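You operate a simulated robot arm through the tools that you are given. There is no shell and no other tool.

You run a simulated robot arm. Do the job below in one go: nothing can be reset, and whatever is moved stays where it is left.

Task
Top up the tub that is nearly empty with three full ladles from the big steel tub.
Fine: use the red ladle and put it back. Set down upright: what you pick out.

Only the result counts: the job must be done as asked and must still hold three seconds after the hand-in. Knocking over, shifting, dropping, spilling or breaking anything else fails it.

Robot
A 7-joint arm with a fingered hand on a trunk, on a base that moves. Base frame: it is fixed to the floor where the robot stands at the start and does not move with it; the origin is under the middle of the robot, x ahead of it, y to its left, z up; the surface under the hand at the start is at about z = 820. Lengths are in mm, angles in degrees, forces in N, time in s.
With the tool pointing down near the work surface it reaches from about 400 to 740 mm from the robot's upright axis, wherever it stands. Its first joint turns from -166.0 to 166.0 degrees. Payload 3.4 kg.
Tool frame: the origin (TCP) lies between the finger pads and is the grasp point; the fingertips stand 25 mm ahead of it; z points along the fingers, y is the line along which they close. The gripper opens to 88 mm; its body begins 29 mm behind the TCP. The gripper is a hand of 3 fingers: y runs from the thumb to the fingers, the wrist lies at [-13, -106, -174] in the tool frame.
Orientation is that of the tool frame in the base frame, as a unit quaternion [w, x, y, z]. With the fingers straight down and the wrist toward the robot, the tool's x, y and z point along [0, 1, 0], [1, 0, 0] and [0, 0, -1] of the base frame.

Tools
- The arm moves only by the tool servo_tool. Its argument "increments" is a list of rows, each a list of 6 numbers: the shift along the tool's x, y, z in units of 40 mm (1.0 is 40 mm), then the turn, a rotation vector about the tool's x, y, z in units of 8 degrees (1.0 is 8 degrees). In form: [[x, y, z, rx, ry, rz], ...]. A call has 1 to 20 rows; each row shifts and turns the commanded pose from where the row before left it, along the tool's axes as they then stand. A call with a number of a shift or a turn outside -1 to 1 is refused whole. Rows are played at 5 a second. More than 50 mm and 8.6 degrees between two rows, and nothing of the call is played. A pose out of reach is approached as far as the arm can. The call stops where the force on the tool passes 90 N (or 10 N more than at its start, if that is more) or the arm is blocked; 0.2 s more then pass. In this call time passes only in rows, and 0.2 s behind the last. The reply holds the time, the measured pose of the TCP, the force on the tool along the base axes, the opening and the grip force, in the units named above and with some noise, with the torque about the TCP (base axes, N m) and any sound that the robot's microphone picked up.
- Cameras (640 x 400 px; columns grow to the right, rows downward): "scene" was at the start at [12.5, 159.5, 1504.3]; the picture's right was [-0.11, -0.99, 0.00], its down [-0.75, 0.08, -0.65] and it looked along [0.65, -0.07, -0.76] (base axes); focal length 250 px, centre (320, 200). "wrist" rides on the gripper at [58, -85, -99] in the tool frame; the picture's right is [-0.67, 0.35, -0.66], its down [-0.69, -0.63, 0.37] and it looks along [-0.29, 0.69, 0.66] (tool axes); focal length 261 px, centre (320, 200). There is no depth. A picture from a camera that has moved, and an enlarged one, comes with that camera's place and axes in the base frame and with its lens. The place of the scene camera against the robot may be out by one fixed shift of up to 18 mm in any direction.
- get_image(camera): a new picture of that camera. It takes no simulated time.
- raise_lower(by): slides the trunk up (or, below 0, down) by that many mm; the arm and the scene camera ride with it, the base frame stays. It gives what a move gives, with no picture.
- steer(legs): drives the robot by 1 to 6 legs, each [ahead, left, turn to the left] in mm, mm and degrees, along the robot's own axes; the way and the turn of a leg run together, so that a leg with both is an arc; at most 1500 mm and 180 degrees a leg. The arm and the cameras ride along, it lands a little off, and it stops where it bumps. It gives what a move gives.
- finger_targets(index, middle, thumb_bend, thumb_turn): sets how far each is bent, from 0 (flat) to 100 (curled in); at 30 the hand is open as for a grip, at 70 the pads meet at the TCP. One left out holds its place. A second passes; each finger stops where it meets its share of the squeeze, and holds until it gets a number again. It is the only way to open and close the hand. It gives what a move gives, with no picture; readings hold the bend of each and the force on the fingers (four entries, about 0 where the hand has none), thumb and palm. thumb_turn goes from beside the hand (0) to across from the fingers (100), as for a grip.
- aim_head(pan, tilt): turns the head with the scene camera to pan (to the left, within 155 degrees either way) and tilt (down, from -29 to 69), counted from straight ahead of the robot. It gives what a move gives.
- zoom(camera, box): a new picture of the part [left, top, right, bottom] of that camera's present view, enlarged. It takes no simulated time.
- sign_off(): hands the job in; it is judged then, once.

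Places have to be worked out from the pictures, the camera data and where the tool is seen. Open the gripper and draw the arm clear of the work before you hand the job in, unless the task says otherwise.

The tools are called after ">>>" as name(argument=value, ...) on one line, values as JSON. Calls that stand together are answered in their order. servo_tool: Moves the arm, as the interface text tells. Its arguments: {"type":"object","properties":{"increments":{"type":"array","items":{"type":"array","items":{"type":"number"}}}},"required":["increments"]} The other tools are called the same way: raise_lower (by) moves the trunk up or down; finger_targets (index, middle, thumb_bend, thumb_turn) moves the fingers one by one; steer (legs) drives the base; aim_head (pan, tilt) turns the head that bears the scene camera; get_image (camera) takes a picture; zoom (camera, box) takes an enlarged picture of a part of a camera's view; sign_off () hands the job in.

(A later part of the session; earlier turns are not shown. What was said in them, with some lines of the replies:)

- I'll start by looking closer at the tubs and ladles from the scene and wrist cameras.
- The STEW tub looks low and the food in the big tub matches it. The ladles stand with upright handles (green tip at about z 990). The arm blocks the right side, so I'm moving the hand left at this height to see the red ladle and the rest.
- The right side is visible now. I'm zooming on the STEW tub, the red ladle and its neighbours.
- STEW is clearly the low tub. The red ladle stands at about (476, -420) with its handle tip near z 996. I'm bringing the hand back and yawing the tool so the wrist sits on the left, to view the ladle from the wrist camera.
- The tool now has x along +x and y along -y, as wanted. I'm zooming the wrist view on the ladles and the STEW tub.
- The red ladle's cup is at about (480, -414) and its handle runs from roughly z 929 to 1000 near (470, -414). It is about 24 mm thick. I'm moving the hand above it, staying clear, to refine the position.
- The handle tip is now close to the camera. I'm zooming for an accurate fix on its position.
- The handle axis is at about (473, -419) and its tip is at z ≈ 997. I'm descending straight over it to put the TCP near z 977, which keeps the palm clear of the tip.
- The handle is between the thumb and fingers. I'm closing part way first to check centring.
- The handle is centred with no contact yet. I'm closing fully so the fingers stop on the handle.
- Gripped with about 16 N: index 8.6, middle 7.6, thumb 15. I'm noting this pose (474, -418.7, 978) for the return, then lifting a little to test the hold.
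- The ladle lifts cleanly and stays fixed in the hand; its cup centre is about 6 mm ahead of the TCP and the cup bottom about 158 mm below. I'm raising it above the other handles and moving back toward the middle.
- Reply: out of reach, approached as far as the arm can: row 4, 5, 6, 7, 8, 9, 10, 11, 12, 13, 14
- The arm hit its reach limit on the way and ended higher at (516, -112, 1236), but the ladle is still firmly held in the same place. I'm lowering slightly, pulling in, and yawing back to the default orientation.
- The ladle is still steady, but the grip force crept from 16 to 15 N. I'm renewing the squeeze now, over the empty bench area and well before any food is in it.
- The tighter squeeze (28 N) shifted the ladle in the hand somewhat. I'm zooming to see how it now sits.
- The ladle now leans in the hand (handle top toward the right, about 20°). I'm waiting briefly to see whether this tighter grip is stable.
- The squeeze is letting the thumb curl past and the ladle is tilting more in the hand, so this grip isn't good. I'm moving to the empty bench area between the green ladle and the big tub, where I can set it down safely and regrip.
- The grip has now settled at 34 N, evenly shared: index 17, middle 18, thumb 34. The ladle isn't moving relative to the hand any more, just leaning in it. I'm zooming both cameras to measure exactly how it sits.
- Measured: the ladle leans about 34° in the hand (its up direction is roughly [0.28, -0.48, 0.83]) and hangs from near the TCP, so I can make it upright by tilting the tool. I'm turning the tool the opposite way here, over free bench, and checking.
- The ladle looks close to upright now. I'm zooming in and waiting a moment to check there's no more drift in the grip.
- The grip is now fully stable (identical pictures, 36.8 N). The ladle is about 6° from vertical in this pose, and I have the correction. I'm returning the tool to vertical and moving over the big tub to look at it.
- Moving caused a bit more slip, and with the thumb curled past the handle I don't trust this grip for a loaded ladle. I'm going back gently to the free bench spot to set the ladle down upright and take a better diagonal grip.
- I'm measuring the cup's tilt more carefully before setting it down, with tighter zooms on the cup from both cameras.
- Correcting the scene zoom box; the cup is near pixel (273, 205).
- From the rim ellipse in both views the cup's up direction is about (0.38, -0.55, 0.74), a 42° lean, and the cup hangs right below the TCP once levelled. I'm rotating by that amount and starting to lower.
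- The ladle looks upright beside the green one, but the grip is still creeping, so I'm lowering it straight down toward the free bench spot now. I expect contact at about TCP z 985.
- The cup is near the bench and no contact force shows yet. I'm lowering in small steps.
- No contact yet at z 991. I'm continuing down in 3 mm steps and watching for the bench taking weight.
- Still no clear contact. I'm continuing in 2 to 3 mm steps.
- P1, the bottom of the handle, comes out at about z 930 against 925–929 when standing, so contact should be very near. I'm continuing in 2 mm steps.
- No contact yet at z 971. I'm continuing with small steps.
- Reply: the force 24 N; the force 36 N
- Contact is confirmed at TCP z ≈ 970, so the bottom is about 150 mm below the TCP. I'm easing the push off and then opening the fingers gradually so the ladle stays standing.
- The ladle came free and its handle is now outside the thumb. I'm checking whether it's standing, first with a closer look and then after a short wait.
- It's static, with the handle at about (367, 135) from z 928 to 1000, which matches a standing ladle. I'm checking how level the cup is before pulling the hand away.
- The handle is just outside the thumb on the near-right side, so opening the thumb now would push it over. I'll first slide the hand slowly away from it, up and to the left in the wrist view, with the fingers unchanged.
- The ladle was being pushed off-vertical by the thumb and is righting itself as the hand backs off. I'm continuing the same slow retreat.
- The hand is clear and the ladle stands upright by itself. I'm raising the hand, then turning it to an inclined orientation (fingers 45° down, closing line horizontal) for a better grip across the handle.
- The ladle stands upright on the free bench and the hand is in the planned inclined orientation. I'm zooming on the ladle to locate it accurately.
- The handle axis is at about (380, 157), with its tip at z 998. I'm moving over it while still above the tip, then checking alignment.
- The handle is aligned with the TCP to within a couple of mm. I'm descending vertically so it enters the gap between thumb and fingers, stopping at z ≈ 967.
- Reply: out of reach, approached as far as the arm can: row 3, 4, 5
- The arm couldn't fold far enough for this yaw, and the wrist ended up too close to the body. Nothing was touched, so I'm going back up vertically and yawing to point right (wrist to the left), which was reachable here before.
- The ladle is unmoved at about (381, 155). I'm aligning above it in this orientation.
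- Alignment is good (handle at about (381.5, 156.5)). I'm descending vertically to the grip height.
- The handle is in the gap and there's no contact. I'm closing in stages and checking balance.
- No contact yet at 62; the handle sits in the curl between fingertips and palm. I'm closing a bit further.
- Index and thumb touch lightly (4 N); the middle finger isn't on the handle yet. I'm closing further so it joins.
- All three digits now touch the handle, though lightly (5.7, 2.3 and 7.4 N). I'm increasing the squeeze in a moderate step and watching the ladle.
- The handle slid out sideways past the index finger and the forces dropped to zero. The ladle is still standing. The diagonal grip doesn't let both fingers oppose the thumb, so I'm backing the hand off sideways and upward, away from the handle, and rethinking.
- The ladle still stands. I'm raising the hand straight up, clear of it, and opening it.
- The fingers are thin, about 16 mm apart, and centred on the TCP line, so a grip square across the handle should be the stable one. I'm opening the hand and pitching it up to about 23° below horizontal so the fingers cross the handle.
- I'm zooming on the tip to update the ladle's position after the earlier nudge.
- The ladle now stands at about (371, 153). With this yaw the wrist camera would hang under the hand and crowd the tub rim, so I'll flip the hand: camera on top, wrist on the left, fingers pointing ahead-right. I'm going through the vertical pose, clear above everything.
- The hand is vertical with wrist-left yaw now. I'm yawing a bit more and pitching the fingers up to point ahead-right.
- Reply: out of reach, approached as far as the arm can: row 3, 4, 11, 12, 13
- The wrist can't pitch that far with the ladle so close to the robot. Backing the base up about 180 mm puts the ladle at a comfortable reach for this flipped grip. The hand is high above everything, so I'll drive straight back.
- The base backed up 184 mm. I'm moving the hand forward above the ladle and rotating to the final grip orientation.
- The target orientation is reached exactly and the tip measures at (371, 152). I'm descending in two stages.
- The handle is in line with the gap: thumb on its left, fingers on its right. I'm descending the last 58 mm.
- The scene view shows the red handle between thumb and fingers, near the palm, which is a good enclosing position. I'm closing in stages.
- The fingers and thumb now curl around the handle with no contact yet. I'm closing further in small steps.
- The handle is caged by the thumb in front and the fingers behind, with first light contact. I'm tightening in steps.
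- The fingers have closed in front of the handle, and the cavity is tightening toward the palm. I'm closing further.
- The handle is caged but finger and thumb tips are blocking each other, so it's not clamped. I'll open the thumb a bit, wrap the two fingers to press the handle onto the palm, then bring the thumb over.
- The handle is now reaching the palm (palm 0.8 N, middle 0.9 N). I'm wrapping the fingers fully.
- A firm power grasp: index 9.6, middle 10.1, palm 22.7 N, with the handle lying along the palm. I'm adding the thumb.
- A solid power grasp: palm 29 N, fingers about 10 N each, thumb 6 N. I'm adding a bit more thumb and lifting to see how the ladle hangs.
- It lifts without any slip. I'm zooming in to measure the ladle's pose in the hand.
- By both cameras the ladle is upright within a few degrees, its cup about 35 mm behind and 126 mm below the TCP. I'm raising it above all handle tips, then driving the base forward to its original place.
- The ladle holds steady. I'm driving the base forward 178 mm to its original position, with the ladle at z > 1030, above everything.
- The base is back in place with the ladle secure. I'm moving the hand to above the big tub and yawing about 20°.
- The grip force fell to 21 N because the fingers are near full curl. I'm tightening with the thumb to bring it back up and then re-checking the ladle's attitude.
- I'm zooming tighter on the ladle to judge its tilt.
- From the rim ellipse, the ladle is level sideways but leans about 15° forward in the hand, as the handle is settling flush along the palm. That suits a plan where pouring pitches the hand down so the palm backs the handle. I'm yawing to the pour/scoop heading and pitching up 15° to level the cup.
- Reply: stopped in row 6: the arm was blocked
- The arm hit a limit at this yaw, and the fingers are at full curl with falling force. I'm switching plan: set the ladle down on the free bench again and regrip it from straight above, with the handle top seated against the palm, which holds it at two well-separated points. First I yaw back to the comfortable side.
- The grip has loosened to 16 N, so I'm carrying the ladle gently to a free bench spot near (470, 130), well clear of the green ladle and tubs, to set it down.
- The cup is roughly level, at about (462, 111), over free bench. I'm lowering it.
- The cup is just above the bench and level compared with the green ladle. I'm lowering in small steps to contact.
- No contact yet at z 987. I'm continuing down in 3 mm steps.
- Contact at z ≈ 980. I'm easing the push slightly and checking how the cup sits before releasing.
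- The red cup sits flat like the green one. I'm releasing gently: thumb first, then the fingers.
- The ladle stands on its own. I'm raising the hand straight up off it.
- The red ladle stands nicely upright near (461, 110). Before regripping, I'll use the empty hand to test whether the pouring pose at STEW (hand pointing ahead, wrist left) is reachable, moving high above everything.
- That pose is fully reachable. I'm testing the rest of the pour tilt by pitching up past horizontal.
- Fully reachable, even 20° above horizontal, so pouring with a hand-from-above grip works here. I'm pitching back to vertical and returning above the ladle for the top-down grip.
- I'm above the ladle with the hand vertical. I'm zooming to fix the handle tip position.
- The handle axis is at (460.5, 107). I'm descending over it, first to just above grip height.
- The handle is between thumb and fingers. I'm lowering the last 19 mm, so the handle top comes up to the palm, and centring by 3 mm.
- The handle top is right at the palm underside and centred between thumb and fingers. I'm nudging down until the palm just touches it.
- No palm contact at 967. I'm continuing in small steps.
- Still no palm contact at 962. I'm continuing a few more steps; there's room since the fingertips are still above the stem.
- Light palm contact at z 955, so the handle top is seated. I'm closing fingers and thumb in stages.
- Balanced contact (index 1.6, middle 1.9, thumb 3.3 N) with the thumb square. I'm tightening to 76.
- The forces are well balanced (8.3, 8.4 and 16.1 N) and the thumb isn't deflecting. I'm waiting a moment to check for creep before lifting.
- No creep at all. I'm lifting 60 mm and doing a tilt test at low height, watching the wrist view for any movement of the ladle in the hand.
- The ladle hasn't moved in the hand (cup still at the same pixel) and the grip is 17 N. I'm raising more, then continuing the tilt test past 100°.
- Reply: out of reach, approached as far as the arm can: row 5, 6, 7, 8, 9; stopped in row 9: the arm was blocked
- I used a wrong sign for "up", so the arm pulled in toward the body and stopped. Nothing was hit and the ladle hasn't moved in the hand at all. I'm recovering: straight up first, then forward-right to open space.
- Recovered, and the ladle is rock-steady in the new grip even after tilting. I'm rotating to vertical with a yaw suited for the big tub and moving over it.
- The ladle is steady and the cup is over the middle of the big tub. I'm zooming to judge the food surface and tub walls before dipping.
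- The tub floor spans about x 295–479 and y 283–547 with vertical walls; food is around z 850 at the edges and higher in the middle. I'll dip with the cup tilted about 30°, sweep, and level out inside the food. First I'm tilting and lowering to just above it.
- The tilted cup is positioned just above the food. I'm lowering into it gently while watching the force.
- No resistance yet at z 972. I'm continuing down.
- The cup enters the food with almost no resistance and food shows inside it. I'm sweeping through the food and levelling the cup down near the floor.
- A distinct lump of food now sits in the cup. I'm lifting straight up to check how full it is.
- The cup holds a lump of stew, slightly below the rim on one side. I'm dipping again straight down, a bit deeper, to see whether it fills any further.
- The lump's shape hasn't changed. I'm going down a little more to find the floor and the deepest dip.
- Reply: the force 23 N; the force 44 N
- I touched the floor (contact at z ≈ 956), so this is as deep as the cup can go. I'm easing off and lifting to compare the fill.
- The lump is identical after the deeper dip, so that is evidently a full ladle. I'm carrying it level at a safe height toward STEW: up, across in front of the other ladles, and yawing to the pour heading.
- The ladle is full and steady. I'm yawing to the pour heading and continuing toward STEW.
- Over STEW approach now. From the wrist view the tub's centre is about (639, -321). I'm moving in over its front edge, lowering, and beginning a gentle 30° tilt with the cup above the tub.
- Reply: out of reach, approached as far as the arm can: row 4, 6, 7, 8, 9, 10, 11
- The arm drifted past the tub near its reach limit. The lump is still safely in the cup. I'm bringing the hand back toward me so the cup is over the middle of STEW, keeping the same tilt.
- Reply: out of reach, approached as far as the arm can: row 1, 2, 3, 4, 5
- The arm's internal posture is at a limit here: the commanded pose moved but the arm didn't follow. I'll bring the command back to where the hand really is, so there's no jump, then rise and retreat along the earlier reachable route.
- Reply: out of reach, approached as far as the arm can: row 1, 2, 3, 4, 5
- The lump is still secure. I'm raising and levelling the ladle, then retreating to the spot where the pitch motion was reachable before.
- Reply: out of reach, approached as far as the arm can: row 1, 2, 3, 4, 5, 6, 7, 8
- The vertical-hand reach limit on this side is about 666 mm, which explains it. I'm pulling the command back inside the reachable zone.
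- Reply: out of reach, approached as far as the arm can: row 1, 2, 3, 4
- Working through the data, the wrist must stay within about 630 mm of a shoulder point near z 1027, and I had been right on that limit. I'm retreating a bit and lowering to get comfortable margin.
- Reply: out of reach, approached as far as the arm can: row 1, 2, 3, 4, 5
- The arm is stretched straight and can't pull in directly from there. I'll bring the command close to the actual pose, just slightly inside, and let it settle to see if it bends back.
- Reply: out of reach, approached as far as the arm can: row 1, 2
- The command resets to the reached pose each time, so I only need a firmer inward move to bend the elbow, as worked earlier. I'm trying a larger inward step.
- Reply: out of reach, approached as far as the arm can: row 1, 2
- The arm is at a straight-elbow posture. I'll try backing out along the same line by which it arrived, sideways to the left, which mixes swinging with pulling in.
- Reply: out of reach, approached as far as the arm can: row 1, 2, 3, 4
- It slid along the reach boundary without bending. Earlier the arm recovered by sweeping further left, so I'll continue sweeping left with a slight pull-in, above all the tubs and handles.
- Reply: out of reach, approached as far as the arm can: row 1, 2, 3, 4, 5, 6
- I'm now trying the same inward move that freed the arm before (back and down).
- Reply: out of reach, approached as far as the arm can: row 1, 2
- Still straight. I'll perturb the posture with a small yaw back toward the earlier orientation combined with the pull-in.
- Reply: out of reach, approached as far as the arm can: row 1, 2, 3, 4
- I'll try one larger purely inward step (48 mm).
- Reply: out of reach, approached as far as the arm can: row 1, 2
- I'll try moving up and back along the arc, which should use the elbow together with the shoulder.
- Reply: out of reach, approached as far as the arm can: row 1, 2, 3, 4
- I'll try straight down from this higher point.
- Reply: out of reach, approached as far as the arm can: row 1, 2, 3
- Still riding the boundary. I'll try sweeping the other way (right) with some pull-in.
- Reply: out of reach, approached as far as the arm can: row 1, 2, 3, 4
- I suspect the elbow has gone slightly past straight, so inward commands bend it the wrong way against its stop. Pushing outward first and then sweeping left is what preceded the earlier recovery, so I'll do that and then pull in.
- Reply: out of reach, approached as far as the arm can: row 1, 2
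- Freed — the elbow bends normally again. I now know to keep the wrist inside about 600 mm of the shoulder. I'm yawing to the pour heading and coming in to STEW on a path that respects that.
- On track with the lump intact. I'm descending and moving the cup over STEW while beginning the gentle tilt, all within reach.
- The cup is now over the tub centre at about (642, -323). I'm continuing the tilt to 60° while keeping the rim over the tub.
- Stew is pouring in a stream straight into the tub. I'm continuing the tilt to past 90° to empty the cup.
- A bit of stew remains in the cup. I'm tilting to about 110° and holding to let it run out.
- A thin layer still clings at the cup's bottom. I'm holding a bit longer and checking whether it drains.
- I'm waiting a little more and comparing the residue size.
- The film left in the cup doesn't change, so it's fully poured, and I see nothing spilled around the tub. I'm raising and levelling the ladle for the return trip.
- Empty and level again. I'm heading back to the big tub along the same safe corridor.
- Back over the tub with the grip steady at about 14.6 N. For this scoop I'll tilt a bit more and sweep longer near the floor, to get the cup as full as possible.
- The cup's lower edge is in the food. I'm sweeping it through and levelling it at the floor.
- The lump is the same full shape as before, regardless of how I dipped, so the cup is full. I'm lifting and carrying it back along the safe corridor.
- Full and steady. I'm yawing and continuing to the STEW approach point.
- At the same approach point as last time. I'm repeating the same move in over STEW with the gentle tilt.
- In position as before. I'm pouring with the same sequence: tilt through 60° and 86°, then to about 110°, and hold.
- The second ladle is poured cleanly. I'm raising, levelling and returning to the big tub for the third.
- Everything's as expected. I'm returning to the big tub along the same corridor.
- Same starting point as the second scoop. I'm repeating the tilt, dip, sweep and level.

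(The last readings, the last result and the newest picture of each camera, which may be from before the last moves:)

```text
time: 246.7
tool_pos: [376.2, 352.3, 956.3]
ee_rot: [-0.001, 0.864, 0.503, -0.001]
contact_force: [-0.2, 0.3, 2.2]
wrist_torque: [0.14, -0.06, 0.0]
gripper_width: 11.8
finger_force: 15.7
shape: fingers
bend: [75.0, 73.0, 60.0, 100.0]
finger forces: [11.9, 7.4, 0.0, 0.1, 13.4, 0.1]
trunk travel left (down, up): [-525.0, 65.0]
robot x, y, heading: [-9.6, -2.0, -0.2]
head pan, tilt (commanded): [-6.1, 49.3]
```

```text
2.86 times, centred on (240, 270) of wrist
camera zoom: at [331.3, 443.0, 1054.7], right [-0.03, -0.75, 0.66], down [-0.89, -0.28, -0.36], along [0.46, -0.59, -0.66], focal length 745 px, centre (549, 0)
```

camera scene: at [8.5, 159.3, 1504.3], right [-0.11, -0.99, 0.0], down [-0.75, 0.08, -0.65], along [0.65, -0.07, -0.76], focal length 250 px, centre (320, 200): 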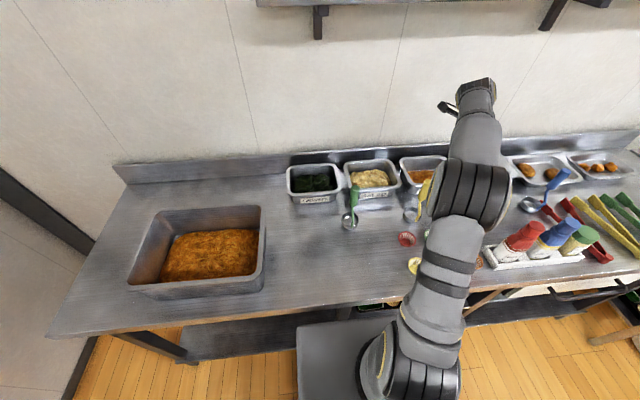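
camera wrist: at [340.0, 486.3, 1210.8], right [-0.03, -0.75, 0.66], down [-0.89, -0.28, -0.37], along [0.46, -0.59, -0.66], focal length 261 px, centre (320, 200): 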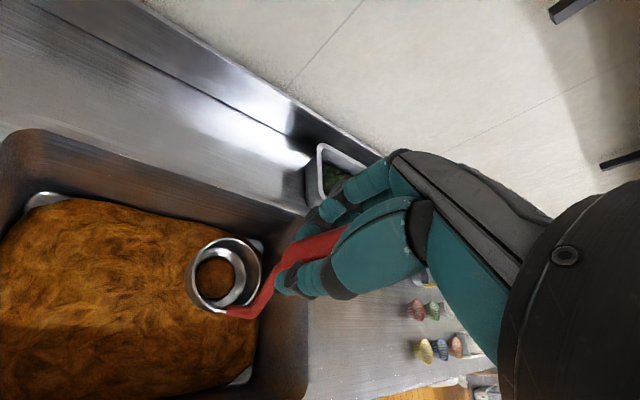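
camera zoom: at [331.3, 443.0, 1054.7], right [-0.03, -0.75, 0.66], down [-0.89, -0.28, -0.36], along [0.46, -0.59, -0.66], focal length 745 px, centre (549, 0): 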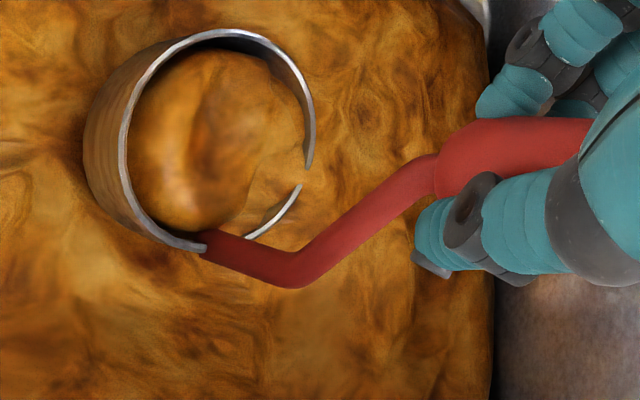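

The cup caught the floor slightly and the ladle tipped about 10° in the hand. I'm lifting off the floor gently and levelling it with a small counter-pitch.

>>> servo_tool(increments=[[0, 0, -0.1, 0, 0, 0], [0, 0, -0.15, 0, -0.4, 0], [0, 0, -0.2, 0, -0.4, 0], [0, 0, -0.3, 0, -0.4, 0]])

>>> zoom(camera="wrist", box=[130, 180, 330, 340])

```text
time: 247.7
tool_pos: [378.2, 352.7, 985.6]
ee_rot: [0.042, 0.862, 0.5, -0.074]
contact_force: [-0.2, 0.6, -1.6]
wrist_torque: [-0.01, -0.02, 0.0]
gripper_width: 12.0
finger_force: 14.5
shape: fingers
bend: [75.0, 73.0, 60.0, 100.0]
finger forces: [7.6, 8.0, 0.0, 0.0, 13.5, 0.0]
trunk travel left (down, up): [-525.0, 65.0]
robot x, y, heading: [-5.3, 0.8, -0.3]
head pan, tilt (commanded): [-6.1, 49.3]
```

```text
2.50 times, centred on (230, 260) of wrist
camera zoom: at [340.5, 458.0, 1073.8], right [0.03, -0.65, 0.76], down [-0.91, -0.33, -0.24], along [0.41, -0.68, -0.6], focal length 652 px, centre (545, 50)
```

zoom: 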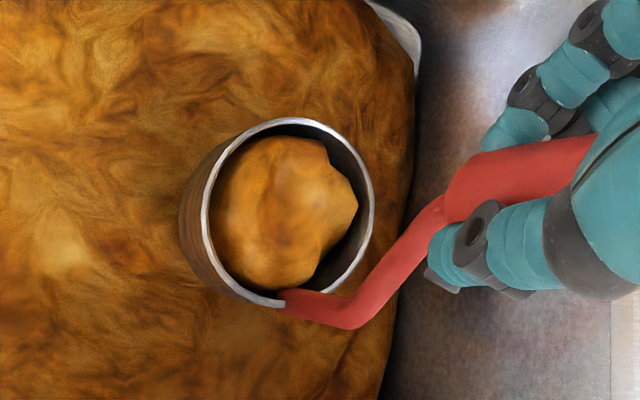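

After lifting, the ladle settled back to within about 4° of its earlier place and the cup is full. I'm setting the hand vertical again and carrying it back along the same corridor.

>>> servo_tool(increments=[[0, 0, -0.3, 0, 0.4, 0], [0, 0, -0.5, 0, 0.4, 0], [0, 0, -0.7, 0, 0.4, 0], [0, 0, -0.7, 0, 0, 0], [0, 0, -0.7, 0, 0, 0], [0, 0, -0.5, 0, 0, 0], [-0.2, 0.17, -0.4, 0, 0, 0], [-0.4, 0.35, -0.3, 0, 0, 0], [-0.6, 0.525, 0, 0, 0, 0], [-0.65, 0.57, 0, 0, 0, 0], [-0.65, 0.57, 0, 0, 0, 0], [-0.65, 0.57, 0, 0, 0, 0], [-0.65, 0.57, 0, 0, 0, 0], [-0.65, 0.57, 0, 0, 0, 0], [-0.65, 0.57, 0, 0, 0, 0], [-0.65, 0.57, 0, 0, 0, 0], [-0.4, 0.35, 0, 0, 0, 0], [-0.25, 0.215, 0, 0, 0, 0]])

>>> zoom(camera="wrist", box=[130, 180, 330, 340])

>>> get_image(camera="scene")

```text
time: 251.4
tool_pos: [449.5, 24.2, 1149.3]
ee_rot: [0.0, 0.865, 0.502, 0.0]
contact_force: [-0.3, 0.5, -1.8]
wrist_torque: [-0.03, -0.01, 0.0]
gripper_width: 11.7
finger_force: 13.9
shape: fingers
bend: [75.0, 73.0, 60.0, 100.0]
finger forces: [7.3, 7.8, 0.0, 0.0, 13.1, 0.0]
trunk travel left (down, up): [-525.0, 65.0]
robot x, y, heading: [-3.0, -0.7, -0.3]
head pan, tilt (commanded): [-6.1, 49.3]
```

```text
2.50 times, centred on (230, 260) of wrist
camera zoom: at [403.7, 115.5, 1248.3], right [-0.03, -0.76, 0.65], down [-0.89, -0.28, -0.37], along [0.46, -0.59, -0.66], focal length 652 px, centre (545, 50)
```

zoom: 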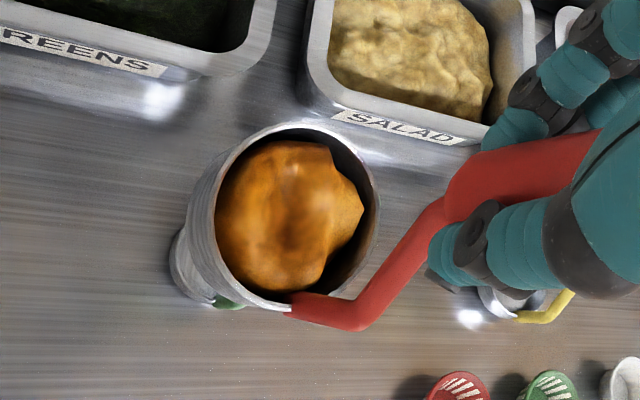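

```text
taken
camera scene: at [8.1, 159.3, 1504.3], right [-0.11, -0.99, 0.0], down [-0.75, 0.08, -0.65], along [0.65, -0.07, -0.76], focal length 250 px, centre (320, 200)
```

scene: 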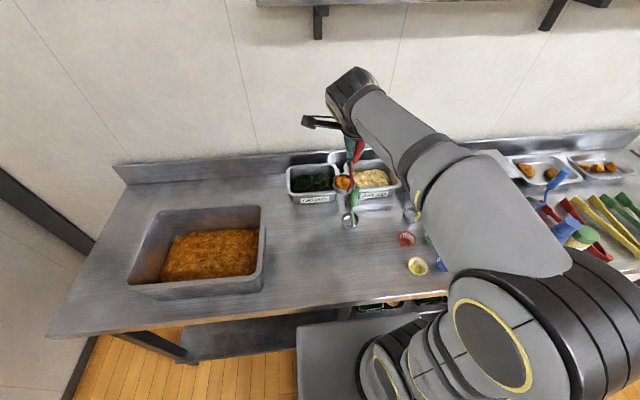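

The third full ladle is steady. I'm yawing and moving to the STEW approach point as before.

>>> servo_tool(increments=[[0, 0, 0, 0, 0, 0.6], [0, 0, 0, 0, 0, 0.9], [0, 0, 0, 0, 0, 0.9], [0, 0, 0, 0, 0, 0.9], [0, 0, 0, 0, 0, 0.9], [0, 0, 0, 0, 0, 0.7], [0, 0, 0, 0, 0, 0.5], [-0.05, 0.4, 0, 0, 0, 0], [-0.1, 0.65, 0, 0, 0, 0], [-0.12, 0.785, 0, 0, 0, 0], [-0.12, 0.785, 0, 0, 0, 0], [-0.12, 0.785, 0, 0, 0, 0], [-0.12, 0.785, 0, 0, 0, 0], [-0.12, 0.785, 0, 0, 0, 0], [-0.12, 0.785, 0, 0, 0, 0], [-0.12, 0.785, 0, 0, 0, 0], [-0.12, 0.785, 0, 0, 0, 0], [-0.1, 0.65, 0, 0, 0, 0], [-0.07, 0.42, 0, 0, 0, 0]])

>>> get_image(camera="wrist")

```text
time: 255.4
tool_pos: [497.6, -311.8, 1147.6]
ee_rot: [0.0, 0.989, 0.148, 0.0]
contact_force: [0.6, 1.0, -1.1]
wrist_torque: [-0.01, 0.06, 0.0]
gripper_width: 12.1
finger_force: 14.3
shape: fingers
bend: [75.0, 73.0, 60.0, 100.0]
finger forces: [7.3, 7.7, 0.0, 0.0, 13.0, 0.0]
trunk travel left (down, up): [-525.0, 65.0]
robot x, y, heading: [-5.4, -4.8, -0.1]
head pan, tilt (commanded): [-6.1, 49.3]
```

```text
taken
camera wrist: at [527.4, -214.8, 1246.6], right [-0.54, -0.53, 0.65], down [-0.84, 0.4, -0.36], along [-0.07, -0.75, -0.66], focal length 261 px, centre (320, 200)
```

wrist: 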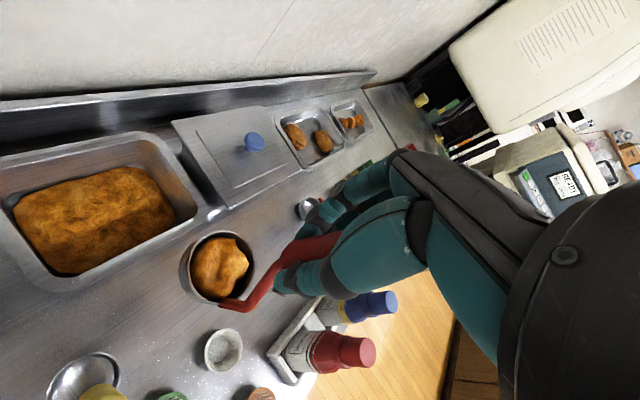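

Same approach point. I'm moving in over STEW with the gentle tilt.

>>> servo_tool(increments=[[0.1, 0.1, 0.38, 0, 0, 0], [0.14, 0.14, 0.6, 0, 0, 0], [0.12, 0.132, 0.608, 0, 0, 0], [0.05, 0.04, 0.2, 0, 0, 0], [0.26, 0.2, 0.145, 0, 0.6, 0], [0.26, 0.2, 0.145, 0, 0.6, 0], [0.26, 0.2, 0.145, 0, 0.6, 0], [0.17, 0.177, 0.182, 0, 0.6, 0], [0.17, 0.177, 0.182, 0, 0.6, 0], [0.17, 0.177, 0.182, 0, 0.6, 0]])

>>> get_image(camera="wrist")

```text
time: 257.6
tool_pos: [586.5, -349.3, 1047.2]
ee_rot: [-0.037, 0.958, 0.142, 0.246]
contact_force: [0.6, -0.5, -1.1]
wrist_torque: [-0.03, 0.02, 0.01]
gripper_width: 11.6
finger_force: 14.3
shape: fingers
bend: [75.0, 74.0, 60.0, 100.0]
finger forces: [7.0, 8.1, 0.1, 0.0, 13.3, 0.1]
trunk travel left (down, up): [-525.0, 65.0]
robot x, y, heading: [-5.6, -0.9, -0.2]
head pan, tilt (commanded): [-6.1, 49.3]
```

```text
taken
camera wrist: at [564.1, -268.8, 1162.5], right [-0.76, -0.6, 0.25], down [-0.59, 0.48, -0.65], along [0.27, -0.64, -0.72], focal length 261 px, centre (320, 200)
```

wrist: 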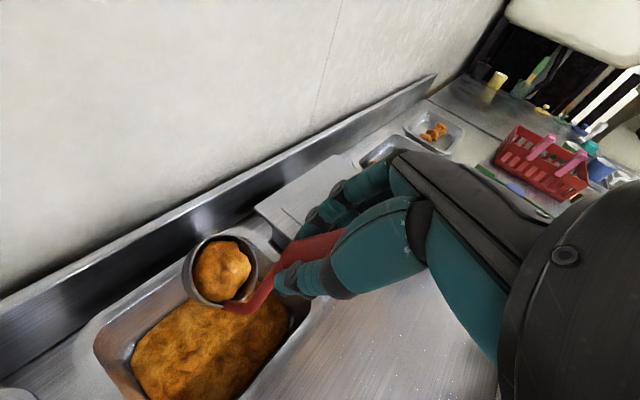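

In position. I'm pouring the third ladle with the same sequence.

>>> servo_tool(increments=[[-0.28, 0.006, 0.147, 0, 0.9375, 0], [-0.3, 0.006, 0.106, 0, 0.9375, 0], [-0.31, 0.006, 0.063, 0, 0.9375, 0], [-0.33, 0.006, 0.02, 0, 0.9375, 0], [0, 0, 0, 0, 0, 0], [-0.273, 0, 0.09, 0, 0.8, 0], [-0.283, 0, 0.053, 0, 0.8, 0], [-0.25, 0, 0.015, 0, 0.8, 0], [-0.25, 0, -0.022, 0, 0.8, 0], [0, 0, 0, 0, 0, 0], [-0.07, 0, 0.07, 0, 1, 0], [-0.07, 0, 0.07, 0, 1, 0], [0, 0, 0.07, 0, 1, 0], [0, 0, 0, 0, 0.6, 0], [0, 0, 0, 0, 0, 0], [0, 0, 0, 0, 0, 0], [0, 0, 0, 0, 0, 0], [0, 0, 0, 0, 0, 0], [0, 0, 0, 0, 0, 0], [0, 0, 0, 0, 0, 0]])

>>> zoom(camera="wrist", box=[150, 210, 300, 340])

>>> zoom(camera="scene", box=[390, 120, 500, 210])

```text
time: 261.9
tool_pos: [557.1, -358.5, 958.6]
ee_rot: [-0.124, 0.544, 0.08, 0.826]
contact_force: [0.0, 1.0, -0.4]
wrist_torque: [-0.01, 0.11, -0.01]
gripper_width: 11.6
finger_force: 14.4
shape: fingers
bend: [75.0, 74.0, 60.0, 100.0]
finger forces: [6.6, 8.9, 0.0, 0.0, 14.0, 0.0]
trunk travel left (down, up): [-525.0, 65.0]
robot x, y, heading: [-4.3, 1.0, -0.2]
head pan, tilt (commanded): [-6.1, 49.3]
```

```text
3.08 times, centred on (225, 275) of wrist
camera zoom: at [422.5, -312.4, 973.2], right [-0.22, -0.43, -0.87], down [0.4, 0.78, -0.49], along [0.89, -0.45, 0.0], focal length 802 px, centre (612, -31)
```

zoom: 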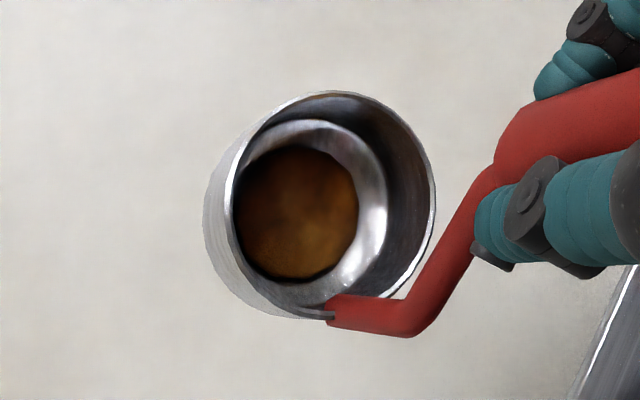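

```text
4.44 times, centred on (445, 165) of scene
camera zoom: at [8.2, 159.2, 1504.3], right [-0.11, -0.99, 0.0], down [-0.75, 0.08, -0.65], along [0.65, -0.07, -0.76], focal length 1111 px, centre (-236, 356)
```

zoom: 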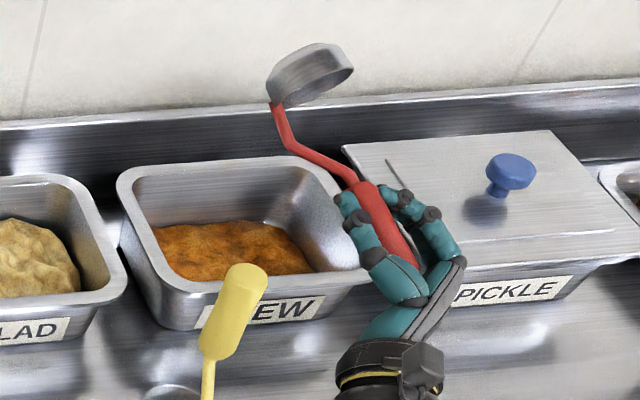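

All three full ladles are poured and STEW's level is visibly higher, with no spills in view. Now to put the red ladle back: I'm raising it, levelling, and heading to its original spot (cup at about (482, -415)).

>>> servo_tool(increments=[[0.71, -0.225, 0.14, 0, 0, 0], [0.71, -0.225, 0.14, 0, 0, 0], [0.71, -0.225, 0.14, 0, 0, 0], [0.71, -0.225, 0.14, 0, 0, 0], [0, 0, 0, 0, -0.944, 0], [0, 0, 0, 0, -0.944, 0], [0, 0, 0, 0, -0.944, 0], [0, 0, 0, 0, -0.944, 0], [0, 0, 0, 0, -0.944, 0], [0, 0, 0, 0, -0.944, 0], [0, 0, 0, 0, -0.944, 0], [0, 0, 0, 0, -0.944, 0], [0, 0, 0, 0, -0.944, 0], [0, 0, 0, 0, -0.944, 0], [0, 0, 0, 0, -0.944, 0], [0, 0, 0, 0, -0.944, 0], [0, 0, 0, 0, -0.944, 0], [0, 0, 0, 0, -0.944, 0], [0, 0, 0, 0, -0.944, 0]])

>>> get_image(camera="wrist")

>>> zoom(camera="scene", box=[380, 120, 520, 240])

```text
time: 265.9
tool_pos: [523.4, -331.1, 1072.4]
ee_rot: [0.0, 0.989, 0.148, -0.001]
contact_force: [-0.8, 0.0, -2.1]
wrist_torque: [-0.01, -0.01, 0.01]
gripper_width: 11.5
finger_force: 13.6
shape: fingers
bend: [75.0, 74.0, 60.0, 100.0]
finger forces: [7.4, 7.4, 0.0, 0.0, 13.0, 0.0]
trunk travel left (down, up): [-525.0, 65.0]
robot x, y, heading: [-4.6, -0.8, -0.1]
head pan, tilt (commanded): [-6.1, 49.3]
```

```text
taken
camera wrist: at [554.2, -233.6, 1171.4], right [-0.54, -0.53, 0.66], down [-0.84, 0.4, -0.36], along [-0.07, -0.75, -0.66], focal length 261 px, centre (320, 200)
```

wrist: 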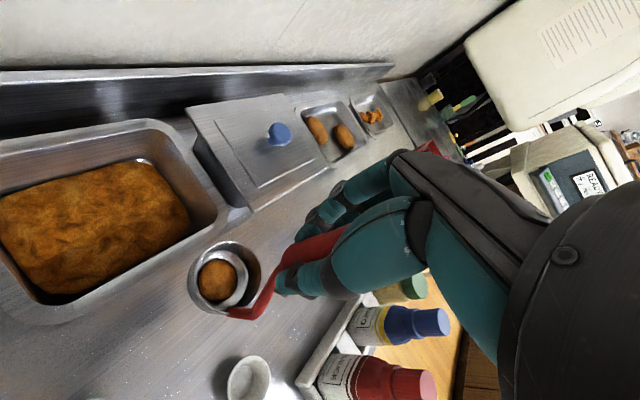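

```text
3.33 times, centred on (450, 180) of scene
camera zoom: at [8.5, 159.3, 1504.3], right [-0.11, -0.99, 0.0], down [-0.75, 0.08, -0.65], along [0.65, -0.07, -0.76], focal length 833 px, centre (-113, 267)
```

zoom: 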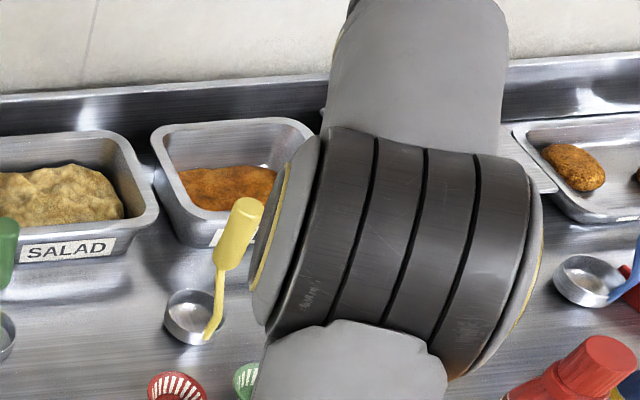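

The ladle hangs straight and steady. I'm yawing slightly to match its original stem direction, moving over its original spot, and lowering part way.

>>> servo_tool(increments=[[0, 0, 0, 0, 0, -0.7], [-0.3, 0.27, 0, 0, 0, 0], [-0.5, 0.45, 0, 0, 0, 0], [-0.5, 0.45, 0, 0, 0, 0], [-0.45, 0.4, 0, 0, 0, 0], [-0.25, 0.23, 0, 0, 0, 0], [0, 0, 0.6, 0, 0, 0], [0, 0, 0.7, 0, 0, 0], [0, 0, 0.6, 0, 0, 0], [0, 0, 0.3, 0, 0, 0]])

>>> get_image(camera="wrist")

>>> get_image(camera="scene")

```text
time: 268.1
tool_pos: [479.2, -429.0, 983.8]
ee_rot: [0.0, 0.981, 0.196, 0.0]
contact_force: [-0.7, -0.6, -0.8]
wrist_torque: [0.01, 0.04, -0.02]
gripper_width: 11.2
finger_force: 14.6
shape: fingers
bend: [75.0, 74.0, 60.0, 100.0]
finger forces: [7.4, 7.5, 0.0, 0.0, 13.0, 0.0]
trunk travel left (down, up): [-525.0, 65.0]
robot x, y, heading: [-5.4, -1.4, -0.1]
head pan, tilt (commanded): [-6.1, 49.3]
```

```text
taken
camera wrist: at [498.4, -330.0, 1082.8], right [-0.48, -0.58, 0.66], down [-0.88, 0.32, -0.36], along [0.0, -0.75, -0.66], focal length 261 px, centre (320, 200)
```

wrist: 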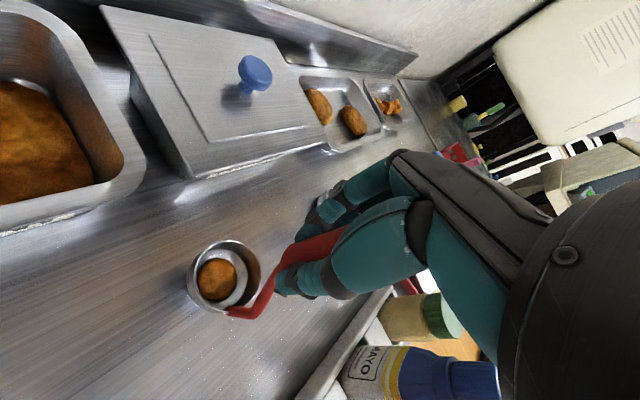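

```text
taken
camera scene: at [8.2, 159.2, 1504.3], right [-0.11, -0.99, 0.0], down [-0.75, 0.08, -0.65], along [0.65, -0.07, -0.76], focal length 250 px, centre (320, 200)
```

scene: 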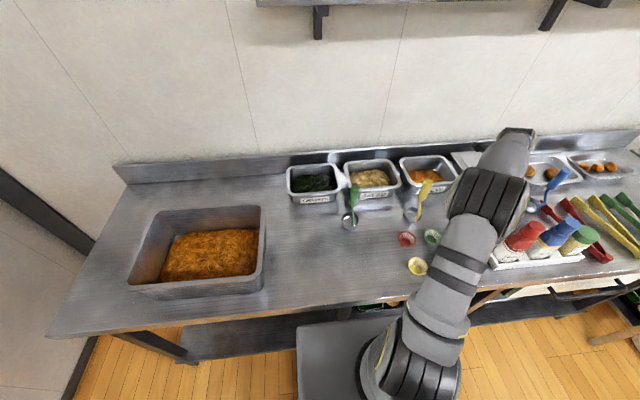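

The cup is over its original place at about (483, -415). I'm lowering to contact gently.

>>> servo_tool(increments=[[0, 0, 0.3, 0, 0, 0], [0, 0, 0.2, 0, 0, 0], [0, 0, 0.05, 0, 0, 0], [0, 0, 0, 0, 0, 0]])

>>> servo_tool(increments=[[0, 0, 0.05, 0, 0, 0], [0, 0, 0, 0, 0, 0]])

>>> servo_tool(increments=[[0, 0, 0.05, 0, 0, 0], [0, 0, 0, 0, 0, 0]])

```text
time: 269.1
tool_pos: [477.2, -429.2, 962.5]
ee_rot: [0.0, 0.98, 0.197, 0.0]
contact_force: [0.7, -0.1, -0.5]
wrist_torque: [-0.02, -0.03, -0.03]
gripper_width: 11.4
finger_force: 14.5
shape: fingers
bend: [75.0, 74.0, 60.0, 100.0]
finger forces: [7.4, 7.4, 0.0, 0.0, 13.0, 0.0]
trunk travel left (down, up): [-525.0, 65.0]
robot x, y, heading: [-6.4, -1.5, -0.2]
head pan, tilt (commanded): [-6.1, 49.3]
```

```text
time: 269.6
tool_pos: [476.9, -428.7, 960.5]
ee_rot: [0.0, 0.981, 0.195, 0.0]
contact_force: [0.3, 0.1, -1.7]
wrist_torque: [0.0, -0.01, 0.03]
gripper_width: 11.3
finger_force: 14.0
shape: fingers
bend: [75.0, 74.0, 60.0, 100.0]
finger forces: [7.4, 7.4, 0.0, 0.0, 13.0, 0.0]
trunk travel left (down, up): [-525.0, 65.0]
robot x, y, heading: [-4.0, 2.2, -0.3]
head pan, tilt (commanded): [-6.1, 49.3]
```

```text
time: 270.2
tool_pos: [476.3, -429.3, 959.7]
ee_rot: [-0.001, 0.981, 0.195, 0.0]
contact_force: [0.7, -0.2, -1.7]
wrist_torque: [-0.01, -0.03, 0.0]
gripper_width: 11.3
finger_force: 13.1
shape: fingers
bend: [75.0, 74.0, 60.0, 100.0]
finger forces: [7.4, 7.6, 0.0, 0.0, 13.0, 0.0]
trunk travel left (down, up): [-525.0, 65.0]
robot x, y, heading: [-4.1, -1.5, -0.2]
head pan, tilt (commanded): [-6.1, 49.3]
```

No contact at 960 yet. I'm continuing in 2 mm steps.

>>> servo_tool(increments=[[0.02, 0, 0.05, 0, 0, 0], [0, 0, 0, 0, 0, 0]])

>>> servo_tool(increments=[[0.02, 0, 0.05, 0, 0, 0], [0, 0, 0, 0, 0, 0]])

>>> servo_tool(increments=[[0, 0, 0.05, 0, 0, 0], [0, 0, 0, 0, 0, 0]])

```text
time: 270.9
tool_pos: [477.4, -428.9, 957.0]
ee_rot: [-0.001, 0.981, 0.196, 0.0]
contact_force: [-1.2, -0.3, -0.8]
wrist_torque: [0.0, 0.02, 0.01]
gripper_width: 11.2
finger_force: 14.1
shape: fingers
bend: [75.0, 74.0, 60.0, 100.0]
finger forces: [7.4, 7.5, 0.1, 0.0, 13.0, 0.0]
trunk travel left (down, up): [-525.0, 65.0]
robot x, y, heading: [-6.4, 3.8, -0.0]
head pan, tilt (commanded): [-6.1, 49.3]
```

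```text
time: 271.4
tool_pos: [478.5, -428.4, 956.0]
ee_rot: [0.0, 0.981, 0.196, 0.0]
contact_force: [0.4, 0.5, 5.9]
wrist_torque: [-0.02, 0.03, -0.04]
gripper_width: 11.3
finger_force: 15.4
shape: fingers
bend: [75.0, 74.0, 60.0, 100.0]
finger forces: [7.8, 8.8, 0.0, 0.0, 14.8, 0.0]
trunk travel left (down, up): [-525.0, 65.0]
robot x, y, heading: [-4.2, 0.2, -0.3]
head pan, tilt (commanded): [-6.1, 49.3]
```

```text
time: 272.1
tool_pos: [477.8, -427.3, 954.9]
ee_rot: [0.001, 0.98, 0.197, 0.001]
contact_force: [1.7, -0.9, 17.5]
wrist_torque: [-0.02, 0.04, 0.01]
gripper_width: 11.2
finger_force: 17.8
shape: fingers
bend: [75.0, 74.0, 60.0, 100.0]
finger forces: [9.5, 10.0, 0.0, 0.1, 16.9, 0.1]
trunk travel left (down, up): [-525.0, 65.0]
robot x, y, heading: [-4.8, 0.7, -0.3]
head pan, tilt (commanded): [-6.1, 49.3]
```

The cup has touched down at z ≈ 956. I'm easing off the push, then releasing evenly in small steps.

>>> servo_tool(increments=[[0, 0, -0.04, 0, 0, 0], [0, 0, 0, 0, 0, 0]])

>>> zoom(camera="wrist", box=[150, 200, 350, 350])

>>> finger_targets(index=71, middle=70, thumb_bend=57)

>>> zoom(camera="wrist", box=[150, 200, 350, 350])

```text
time: 272.6
tool_pos: [478.2, -427.3, 955.6]
ee_rot: [0.0, 0.98, 0.197, 0.0]
contact_force: [2.2, 0.0, 16.8]
wrist_torque: [-0.13, -0.01, 0.0]
gripper_width: 11.2
finger_force: 19.0
shape: fingers
bend: [75.0, 74.0, 60.0, 100.0]
finger forces: [9.9, 10.0, 0.1, 0.0, 16.6, 0.0]
trunk travel left (down, up): [-525.0, 65.0]
robot x, y, heading: [-3.0, -1.8, -0.3]
head pan, tilt (commanded): [-6.1, 49.3]
```

```text
2.67 times, centred on (250, 275) of wrist
camera zoom: at [497.8, -327.1, 1054.2], right [-0.48, -0.58, 0.66], down [-0.87, 0.32, -0.37], along [0.0, -0.75, -0.66], focal length 695 px, centre (507, 0)
```

zoom: 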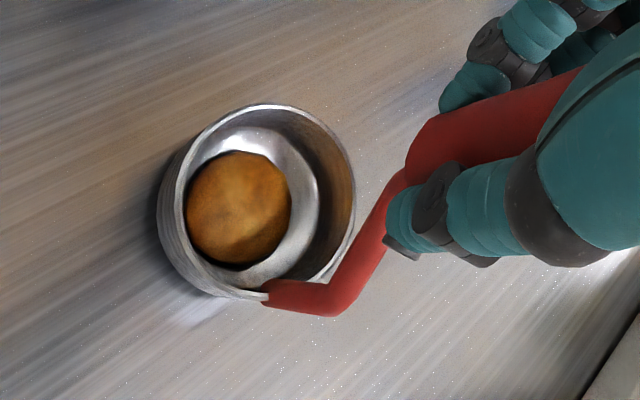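

```text
time: 273.6
tool_pos: [477.8, -427.8, 953.7]
ee_rot: [-0.001, 0.981, 0.196, 0.0]
contact_force: [1.0, -1.4, 2.7]
wrist_torque: [-0.13, -0.01, 0.0]
gripper_width: 15.9
finger_force: 3.6
shape: fingers
bend: [71.0, 68.0, 55.0, 100.0]
finger forces: [2.3, 2.7, 0.1, 0.0, 2.9, 0.1]
trunk travel left (down, up): [-525.0, 65.0]
robot x, y, heading: [-1.6, 1.2, -0.3]
head pan, tilt (commanded): [-6.1, 49.3]
```

```text
2.67 times, centred on (250, 275) of wrist
camera zoom: at [498.3, -327.8, 1053.0], right [-0.48, -0.58, 0.66], down [-0.88, 0.32, -0.36], along [0.0, -0.75, -0.66], focal length 695 px, centre (507, 0)
```

zoom: 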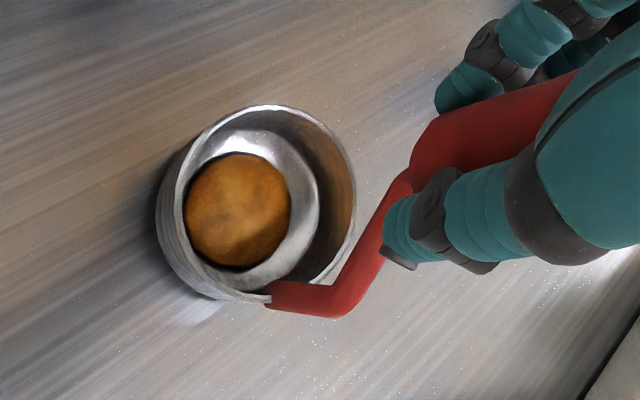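

The forces are nearly zero and the ladle isn't moving. I'm opening further in two steps.

>>> finger_targets(index=62, middle=60, thumb_bend=48)

>>> zoom(camera="wrist", box=[150, 180, 410, 360])

>>> finger_targets(index=30, middle=30, thumb_bend=30)

>>> get_image(camera="wrist")

```text
time: 274.6
tool_pos: [478.5, -427.8, 953.1]
ee_rot: [-0.001, 0.981, 0.196, 0.0]
contact_force: [-0.5, 0.6, 0.6]
wrist_torque: [0.01, 0.01, 0.0]
gripper_width: 30.3
finger_force: 0.0
shape: fingers
bend: [62.0, 60.0, 48.0, 100.0]
finger forces: [0.0, 0.0, 0.0, 0.0, 0.2, 0.0]
trunk travel left (down, up): [-525.0, 65.0]
robot x, y, heading: [-1.0, -0.6, -0.4]
head pan, tilt (commanded): [-6.1, 49.3]
```

```text
2.22 times, centred on (280, 270) of wrist
camera zoom: at [498.5, -327.9, 1053.2], right [-0.48, -0.58, 0.66], down [-0.88, 0.32, -0.36], along [0.0, -0.75, -0.66], focal length 579 px, centre (409, 44)
```

zoom: 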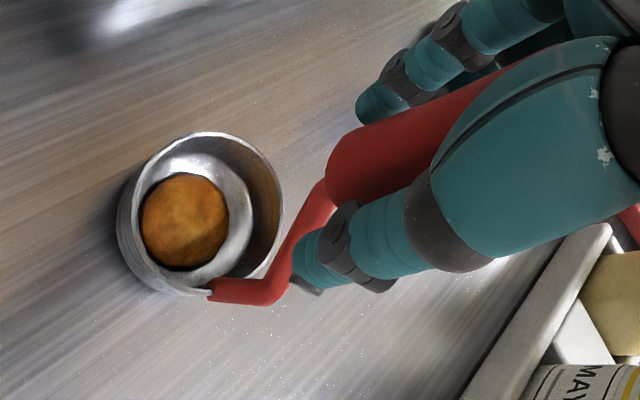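

```text
time: 275.6
tool_pos: [478.2, -427.8, 955.1]
ee_rot: [-0.001, 0.981, 0.196, 0.0]
contact_force: [0.7, 0.7, 0.7]
wrist_torque: [-0.02, 0.01, 0.02]
gripper_width: 84.1
finger_force: 0.1
shape: fingers
bend: [30.0, 30.0, 30.0, 98.0]
finger forces: [0.0, 0.0, 0.0, 0.1, 0.1, 0.1]
trunk travel left (down, up): [-525.0, 65.0]
robot x, y, heading: [-5.0, 5.5, -0.2]
head pan, tilt (commanded): [-6.1, 49.3]
```

```text
taken
camera wrist: at [498.5, -327.9, 1053.2], right [-0.48, -0.58, 0.66], down [-0.88, 0.32, -0.36], along [0.0, -0.75, -0.66], focal length 261 px, centre (320, 200)
```

wrist: 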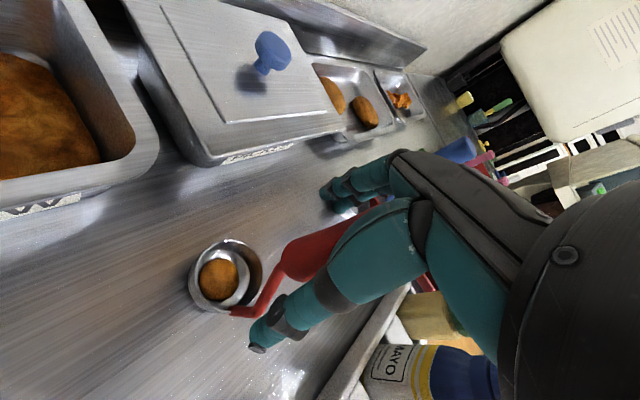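

The ladle stands free. I'm raising the hand straight up and checking.

>>> servo_tool(increments=[[0, 0, -0.3, 0, 0, 0], [0, 0, -0.6, 0, 0, 0], [0, 0, -0.8, 0, 0, 0], [0, 0, -0.8, 0, 0, 0], [0, 0, -0.8, 0, 0, 0]])

>>> get_image(camera="wrist")

>>> zoom(camera="wrist", box=[130, 200, 310, 340])

```text
time: 276.9
tool_pos: [478.0, -426.1, 1085.0]
ee_rot: [-0.001, 0.981, 0.196, 0.0]
contact_force: [-0.1, -0.3, -0.2]
wrist_torque: [-0.02, -0.02, -0.01]
gripper_width: 84.4
finger_force: 0.1
shape: fingers
bend: [30.0, 30.0, 30.0, 98.0]
finger forces: [0.0, 0.0, 0.0, 0.1, 0.1, 0.0]
trunk travel left (down, up): [-525.0, 65.0]
robot x, y, heading: [-2.8, -2.0, -0.3]
head pan, tilt (commanded): [-6.1, 49.3]
```

```text
taken
camera wrist: at [498.4, -327.7, 1184.1], right [-0.48, -0.58, 0.66], down [-0.88, 0.32, -0.36], along [0.0, -0.75, -0.66], focal length 261 px, centre (320, 200)
```

wrist: 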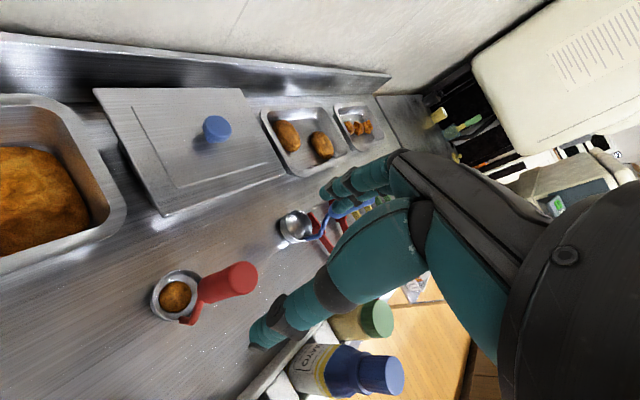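

```text
2.86 times, centred on (220, 270) of wrist
camera zoom: at [498.4, -327.7, 1184.1], right [-0.48, -0.58, 0.66], down [-0.88, 0.32, -0.36], along [0.0, -0.75, -0.66], focal length 745 px, centre (606, 0)
```

zoom: 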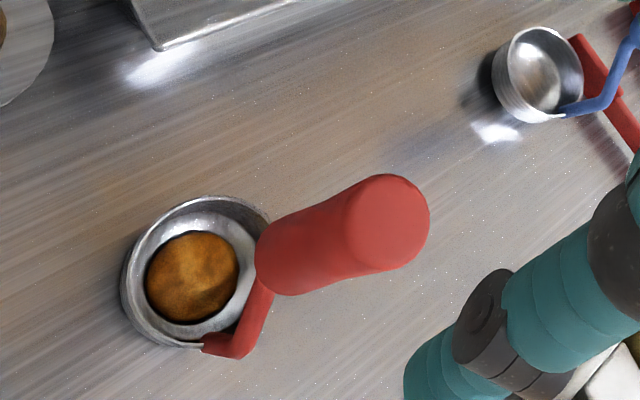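

The red ladle stands upright in its original place (tip about (474.6, -421.6) versus originally (473, -420)). I'm drawing the open hand up and back to the start area.

>>> servo_tool(increments=[[0.097, -0.88, -0.2, 0, 0, 0], [0.097, -0.88, -0.2, 0, 0, 0], [0.097, -0.88, -0.2, 0, 0, 0], [0.097, -0.88, -0.2, 0, 0, 0], [0.097, -0.88, -0.2, 0, 0, 0], [0.133, -0.84, -0.25, 0, 0, 0], [0.133, -0.84, -0.25, 0, 0, 0], [0.133, -0.84, -0.25, 0, 0, 0], [0.133, -0.84, -0.25, 0, 0, 0], [0.133, -0.84, -0.25, 0, 0, 0]])

>>> get_image(camera="scene")

>>> get_image(camera="wrist")

```text
time: 279.1
tool_pos: [387.9, -92.9, 1177.9]
ee_rot: [0.0, 0.981, 0.196, -0.001]
contact_force: [0.4, 0.6, 0.3]
wrist_torque: [0.0, 0.0, -0.02]
gripper_width: 84.1
finger_force: 0.1
shape: fingers
bend: [30.0, 30.0, 30.0, 98.0]
finger forces: [0.0, 0.0, 0.1, 0.0, 0.1, 0.1]
trunk travel left (down, up): [-525.0, 65.0]
robot x, y, heading: [-5.4, -0.8, -0.2]
head pan, tilt (commanded): [-6.1, 49.3]
```

```text
taken
camera scene: at [7.9, 159.6, 1504.2], right [-0.11, -0.99, 0.0], down [-0.75, 0.08, -0.65], along [0.65, -0.07, -0.76], focal length 250 px, centre (320, 200)
```

scene: 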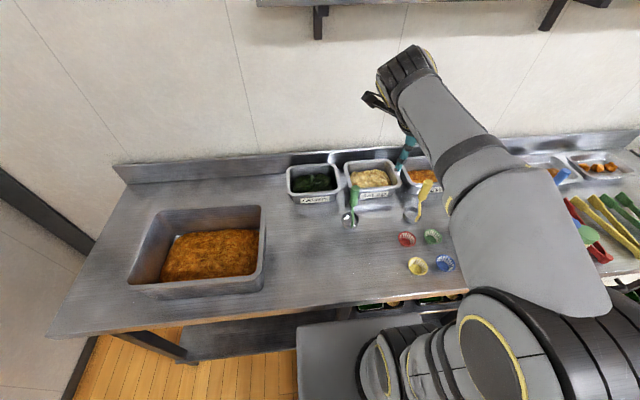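

```text
taken
camera wrist: at [408.6, 6.9, 1276.8], right [-0.48, -0.58, 0.66], down [-0.88, 0.32, -0.36], along [0.0, -0.75, -0.66], focal length 261 px, centre (320, 200)
```

wrist: 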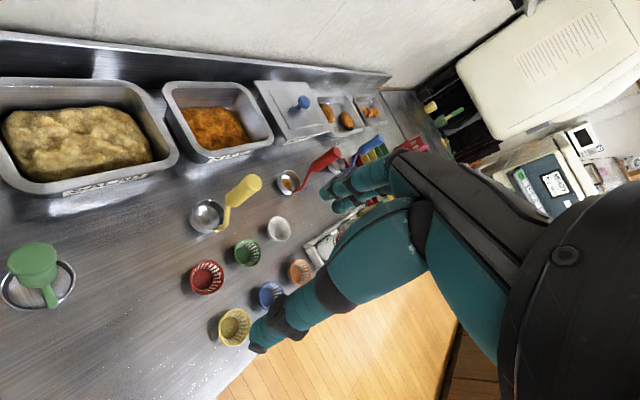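

I'm moving the arm left for a clear view of the right side, to verify the ladles, tubs and bench.

>>> servo_tool(increments=[[0.37, -0.88, 0, 0, 0, 0], [0.37, -0.88, 0, 0, 0, 0], [0.37, -0.88, 0, 0, 0, 0], [0.37, -0.88, 0, 0, 0, 0], [0.37, -0.88, 0, 0, 0, 0], [0.37, -0.88, 0, 0, 0, 0], [0.37, -0.88, 0, 0, 0, 0]])

>>> zoom(camera="scene", box=[380, 130, 620, 280])

>>> zoom(camera="scene", box=[390, 140, 520, 230])

>>> get_image(camera="scene")

```text
time: 280.6
tool_pos: [388.9, 175.6, 1175.5]
ee_rot: [0.0, 0.981, 0.196, 0.0]
contact_force: [-0.3, 1.0, 0.3]
wrist_torque: [-0.01, 0.02, -0.02]
gripper_width: 84.5
finger_force: 0.2
shape: fingers
bend: [30.0, 30.0, 30.0, 98.0]
finger forces: [0.1, 0.0, 0.0, 0.1, 0.1, 0.0]
trunk travel left (down, up): [-525.0, 65.0]
robot x, y, heading: [-2.0, -1.0, -0.2]
head pan, tilt (commanded): [-6.1, 49.3]
```

```text
2.67 times, centred on (500, 205) of scene
camera zoom: at [8.3, 159.9, 1504.2], right [-0.11, -0.99, 0.0], down [-0.75, 0.08, -0.65], along [0.65, -0.07, -0.76], focal length 666 px, centre (-160, 187)
```

zoom: 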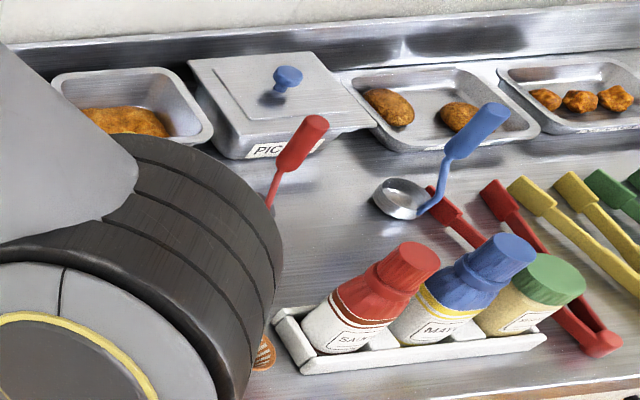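

```text
4.44 times, centred on (455, 185) of scene
camera zoom: at [8.3, 159.9, 1504.2], right [-0.11, -0.99, 0.0], down [-0.75, 0.08, -0.65], along [0.65, -0.07, -0.76], focal length 1111 px, centre (-280, 267)
```

zoom: 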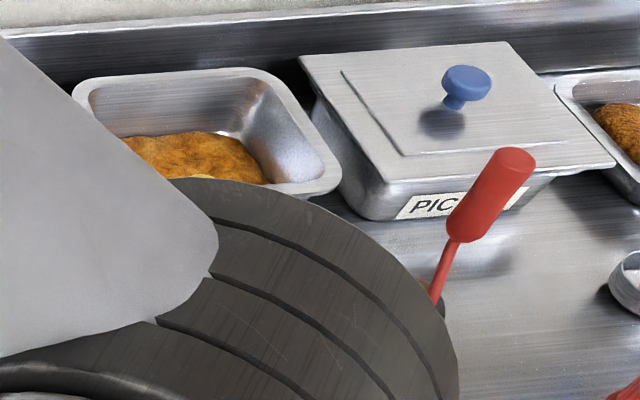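

```text
taken
camera scene: at [8.3, 159.9, 1504.2], right [-0.11, -0.99, 0.0], down [-0.75, 0.08, -0.65], along [0.65, -0.07, -0.76], focal length 250 px, centre (320, 200)
```

scene: 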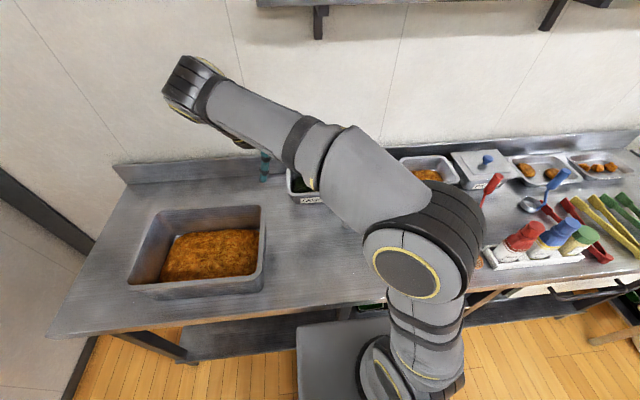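

All checks look right:
- **STEW:** visibly fuller, with no stew on the bench.
- **Red ladle:** upright in its original spot.
- **Everything else:** the other ladles, tubs, bottles and liners are undisturbed.
- **Hand:** open and clear of the work.

I'm handing the job in.

>>> sign_off()

```text
The job is handed in.
```

I poured three ladles of stew from the big steel tub into the STEW tub, which was the nearly empty one. The red ladle is back upright within a few millimetres of its original spot. The job is handed in; I haven't seen the verdict.

- **Fill:** Each time the cup held the same-sized lump, whatever way I dipped it. I took that as a full ladle but couldn't measure it. The STEW level is visibly higher than at the start.
- **Residue:** A little stew stayed stuck in the bottom of the red ladle's cup after each pour, and some is still there.
- **Temporary set-downs:** My first grips on the ladle slipped. I set it down on the empty bench left of the green ladle twice to get a better hold; it stayed standing both times.
- **Surroundings:** In the last pictures nothing else had been knocked or moved, and I saw no stew on the bench. The hand is open and clear of the work.
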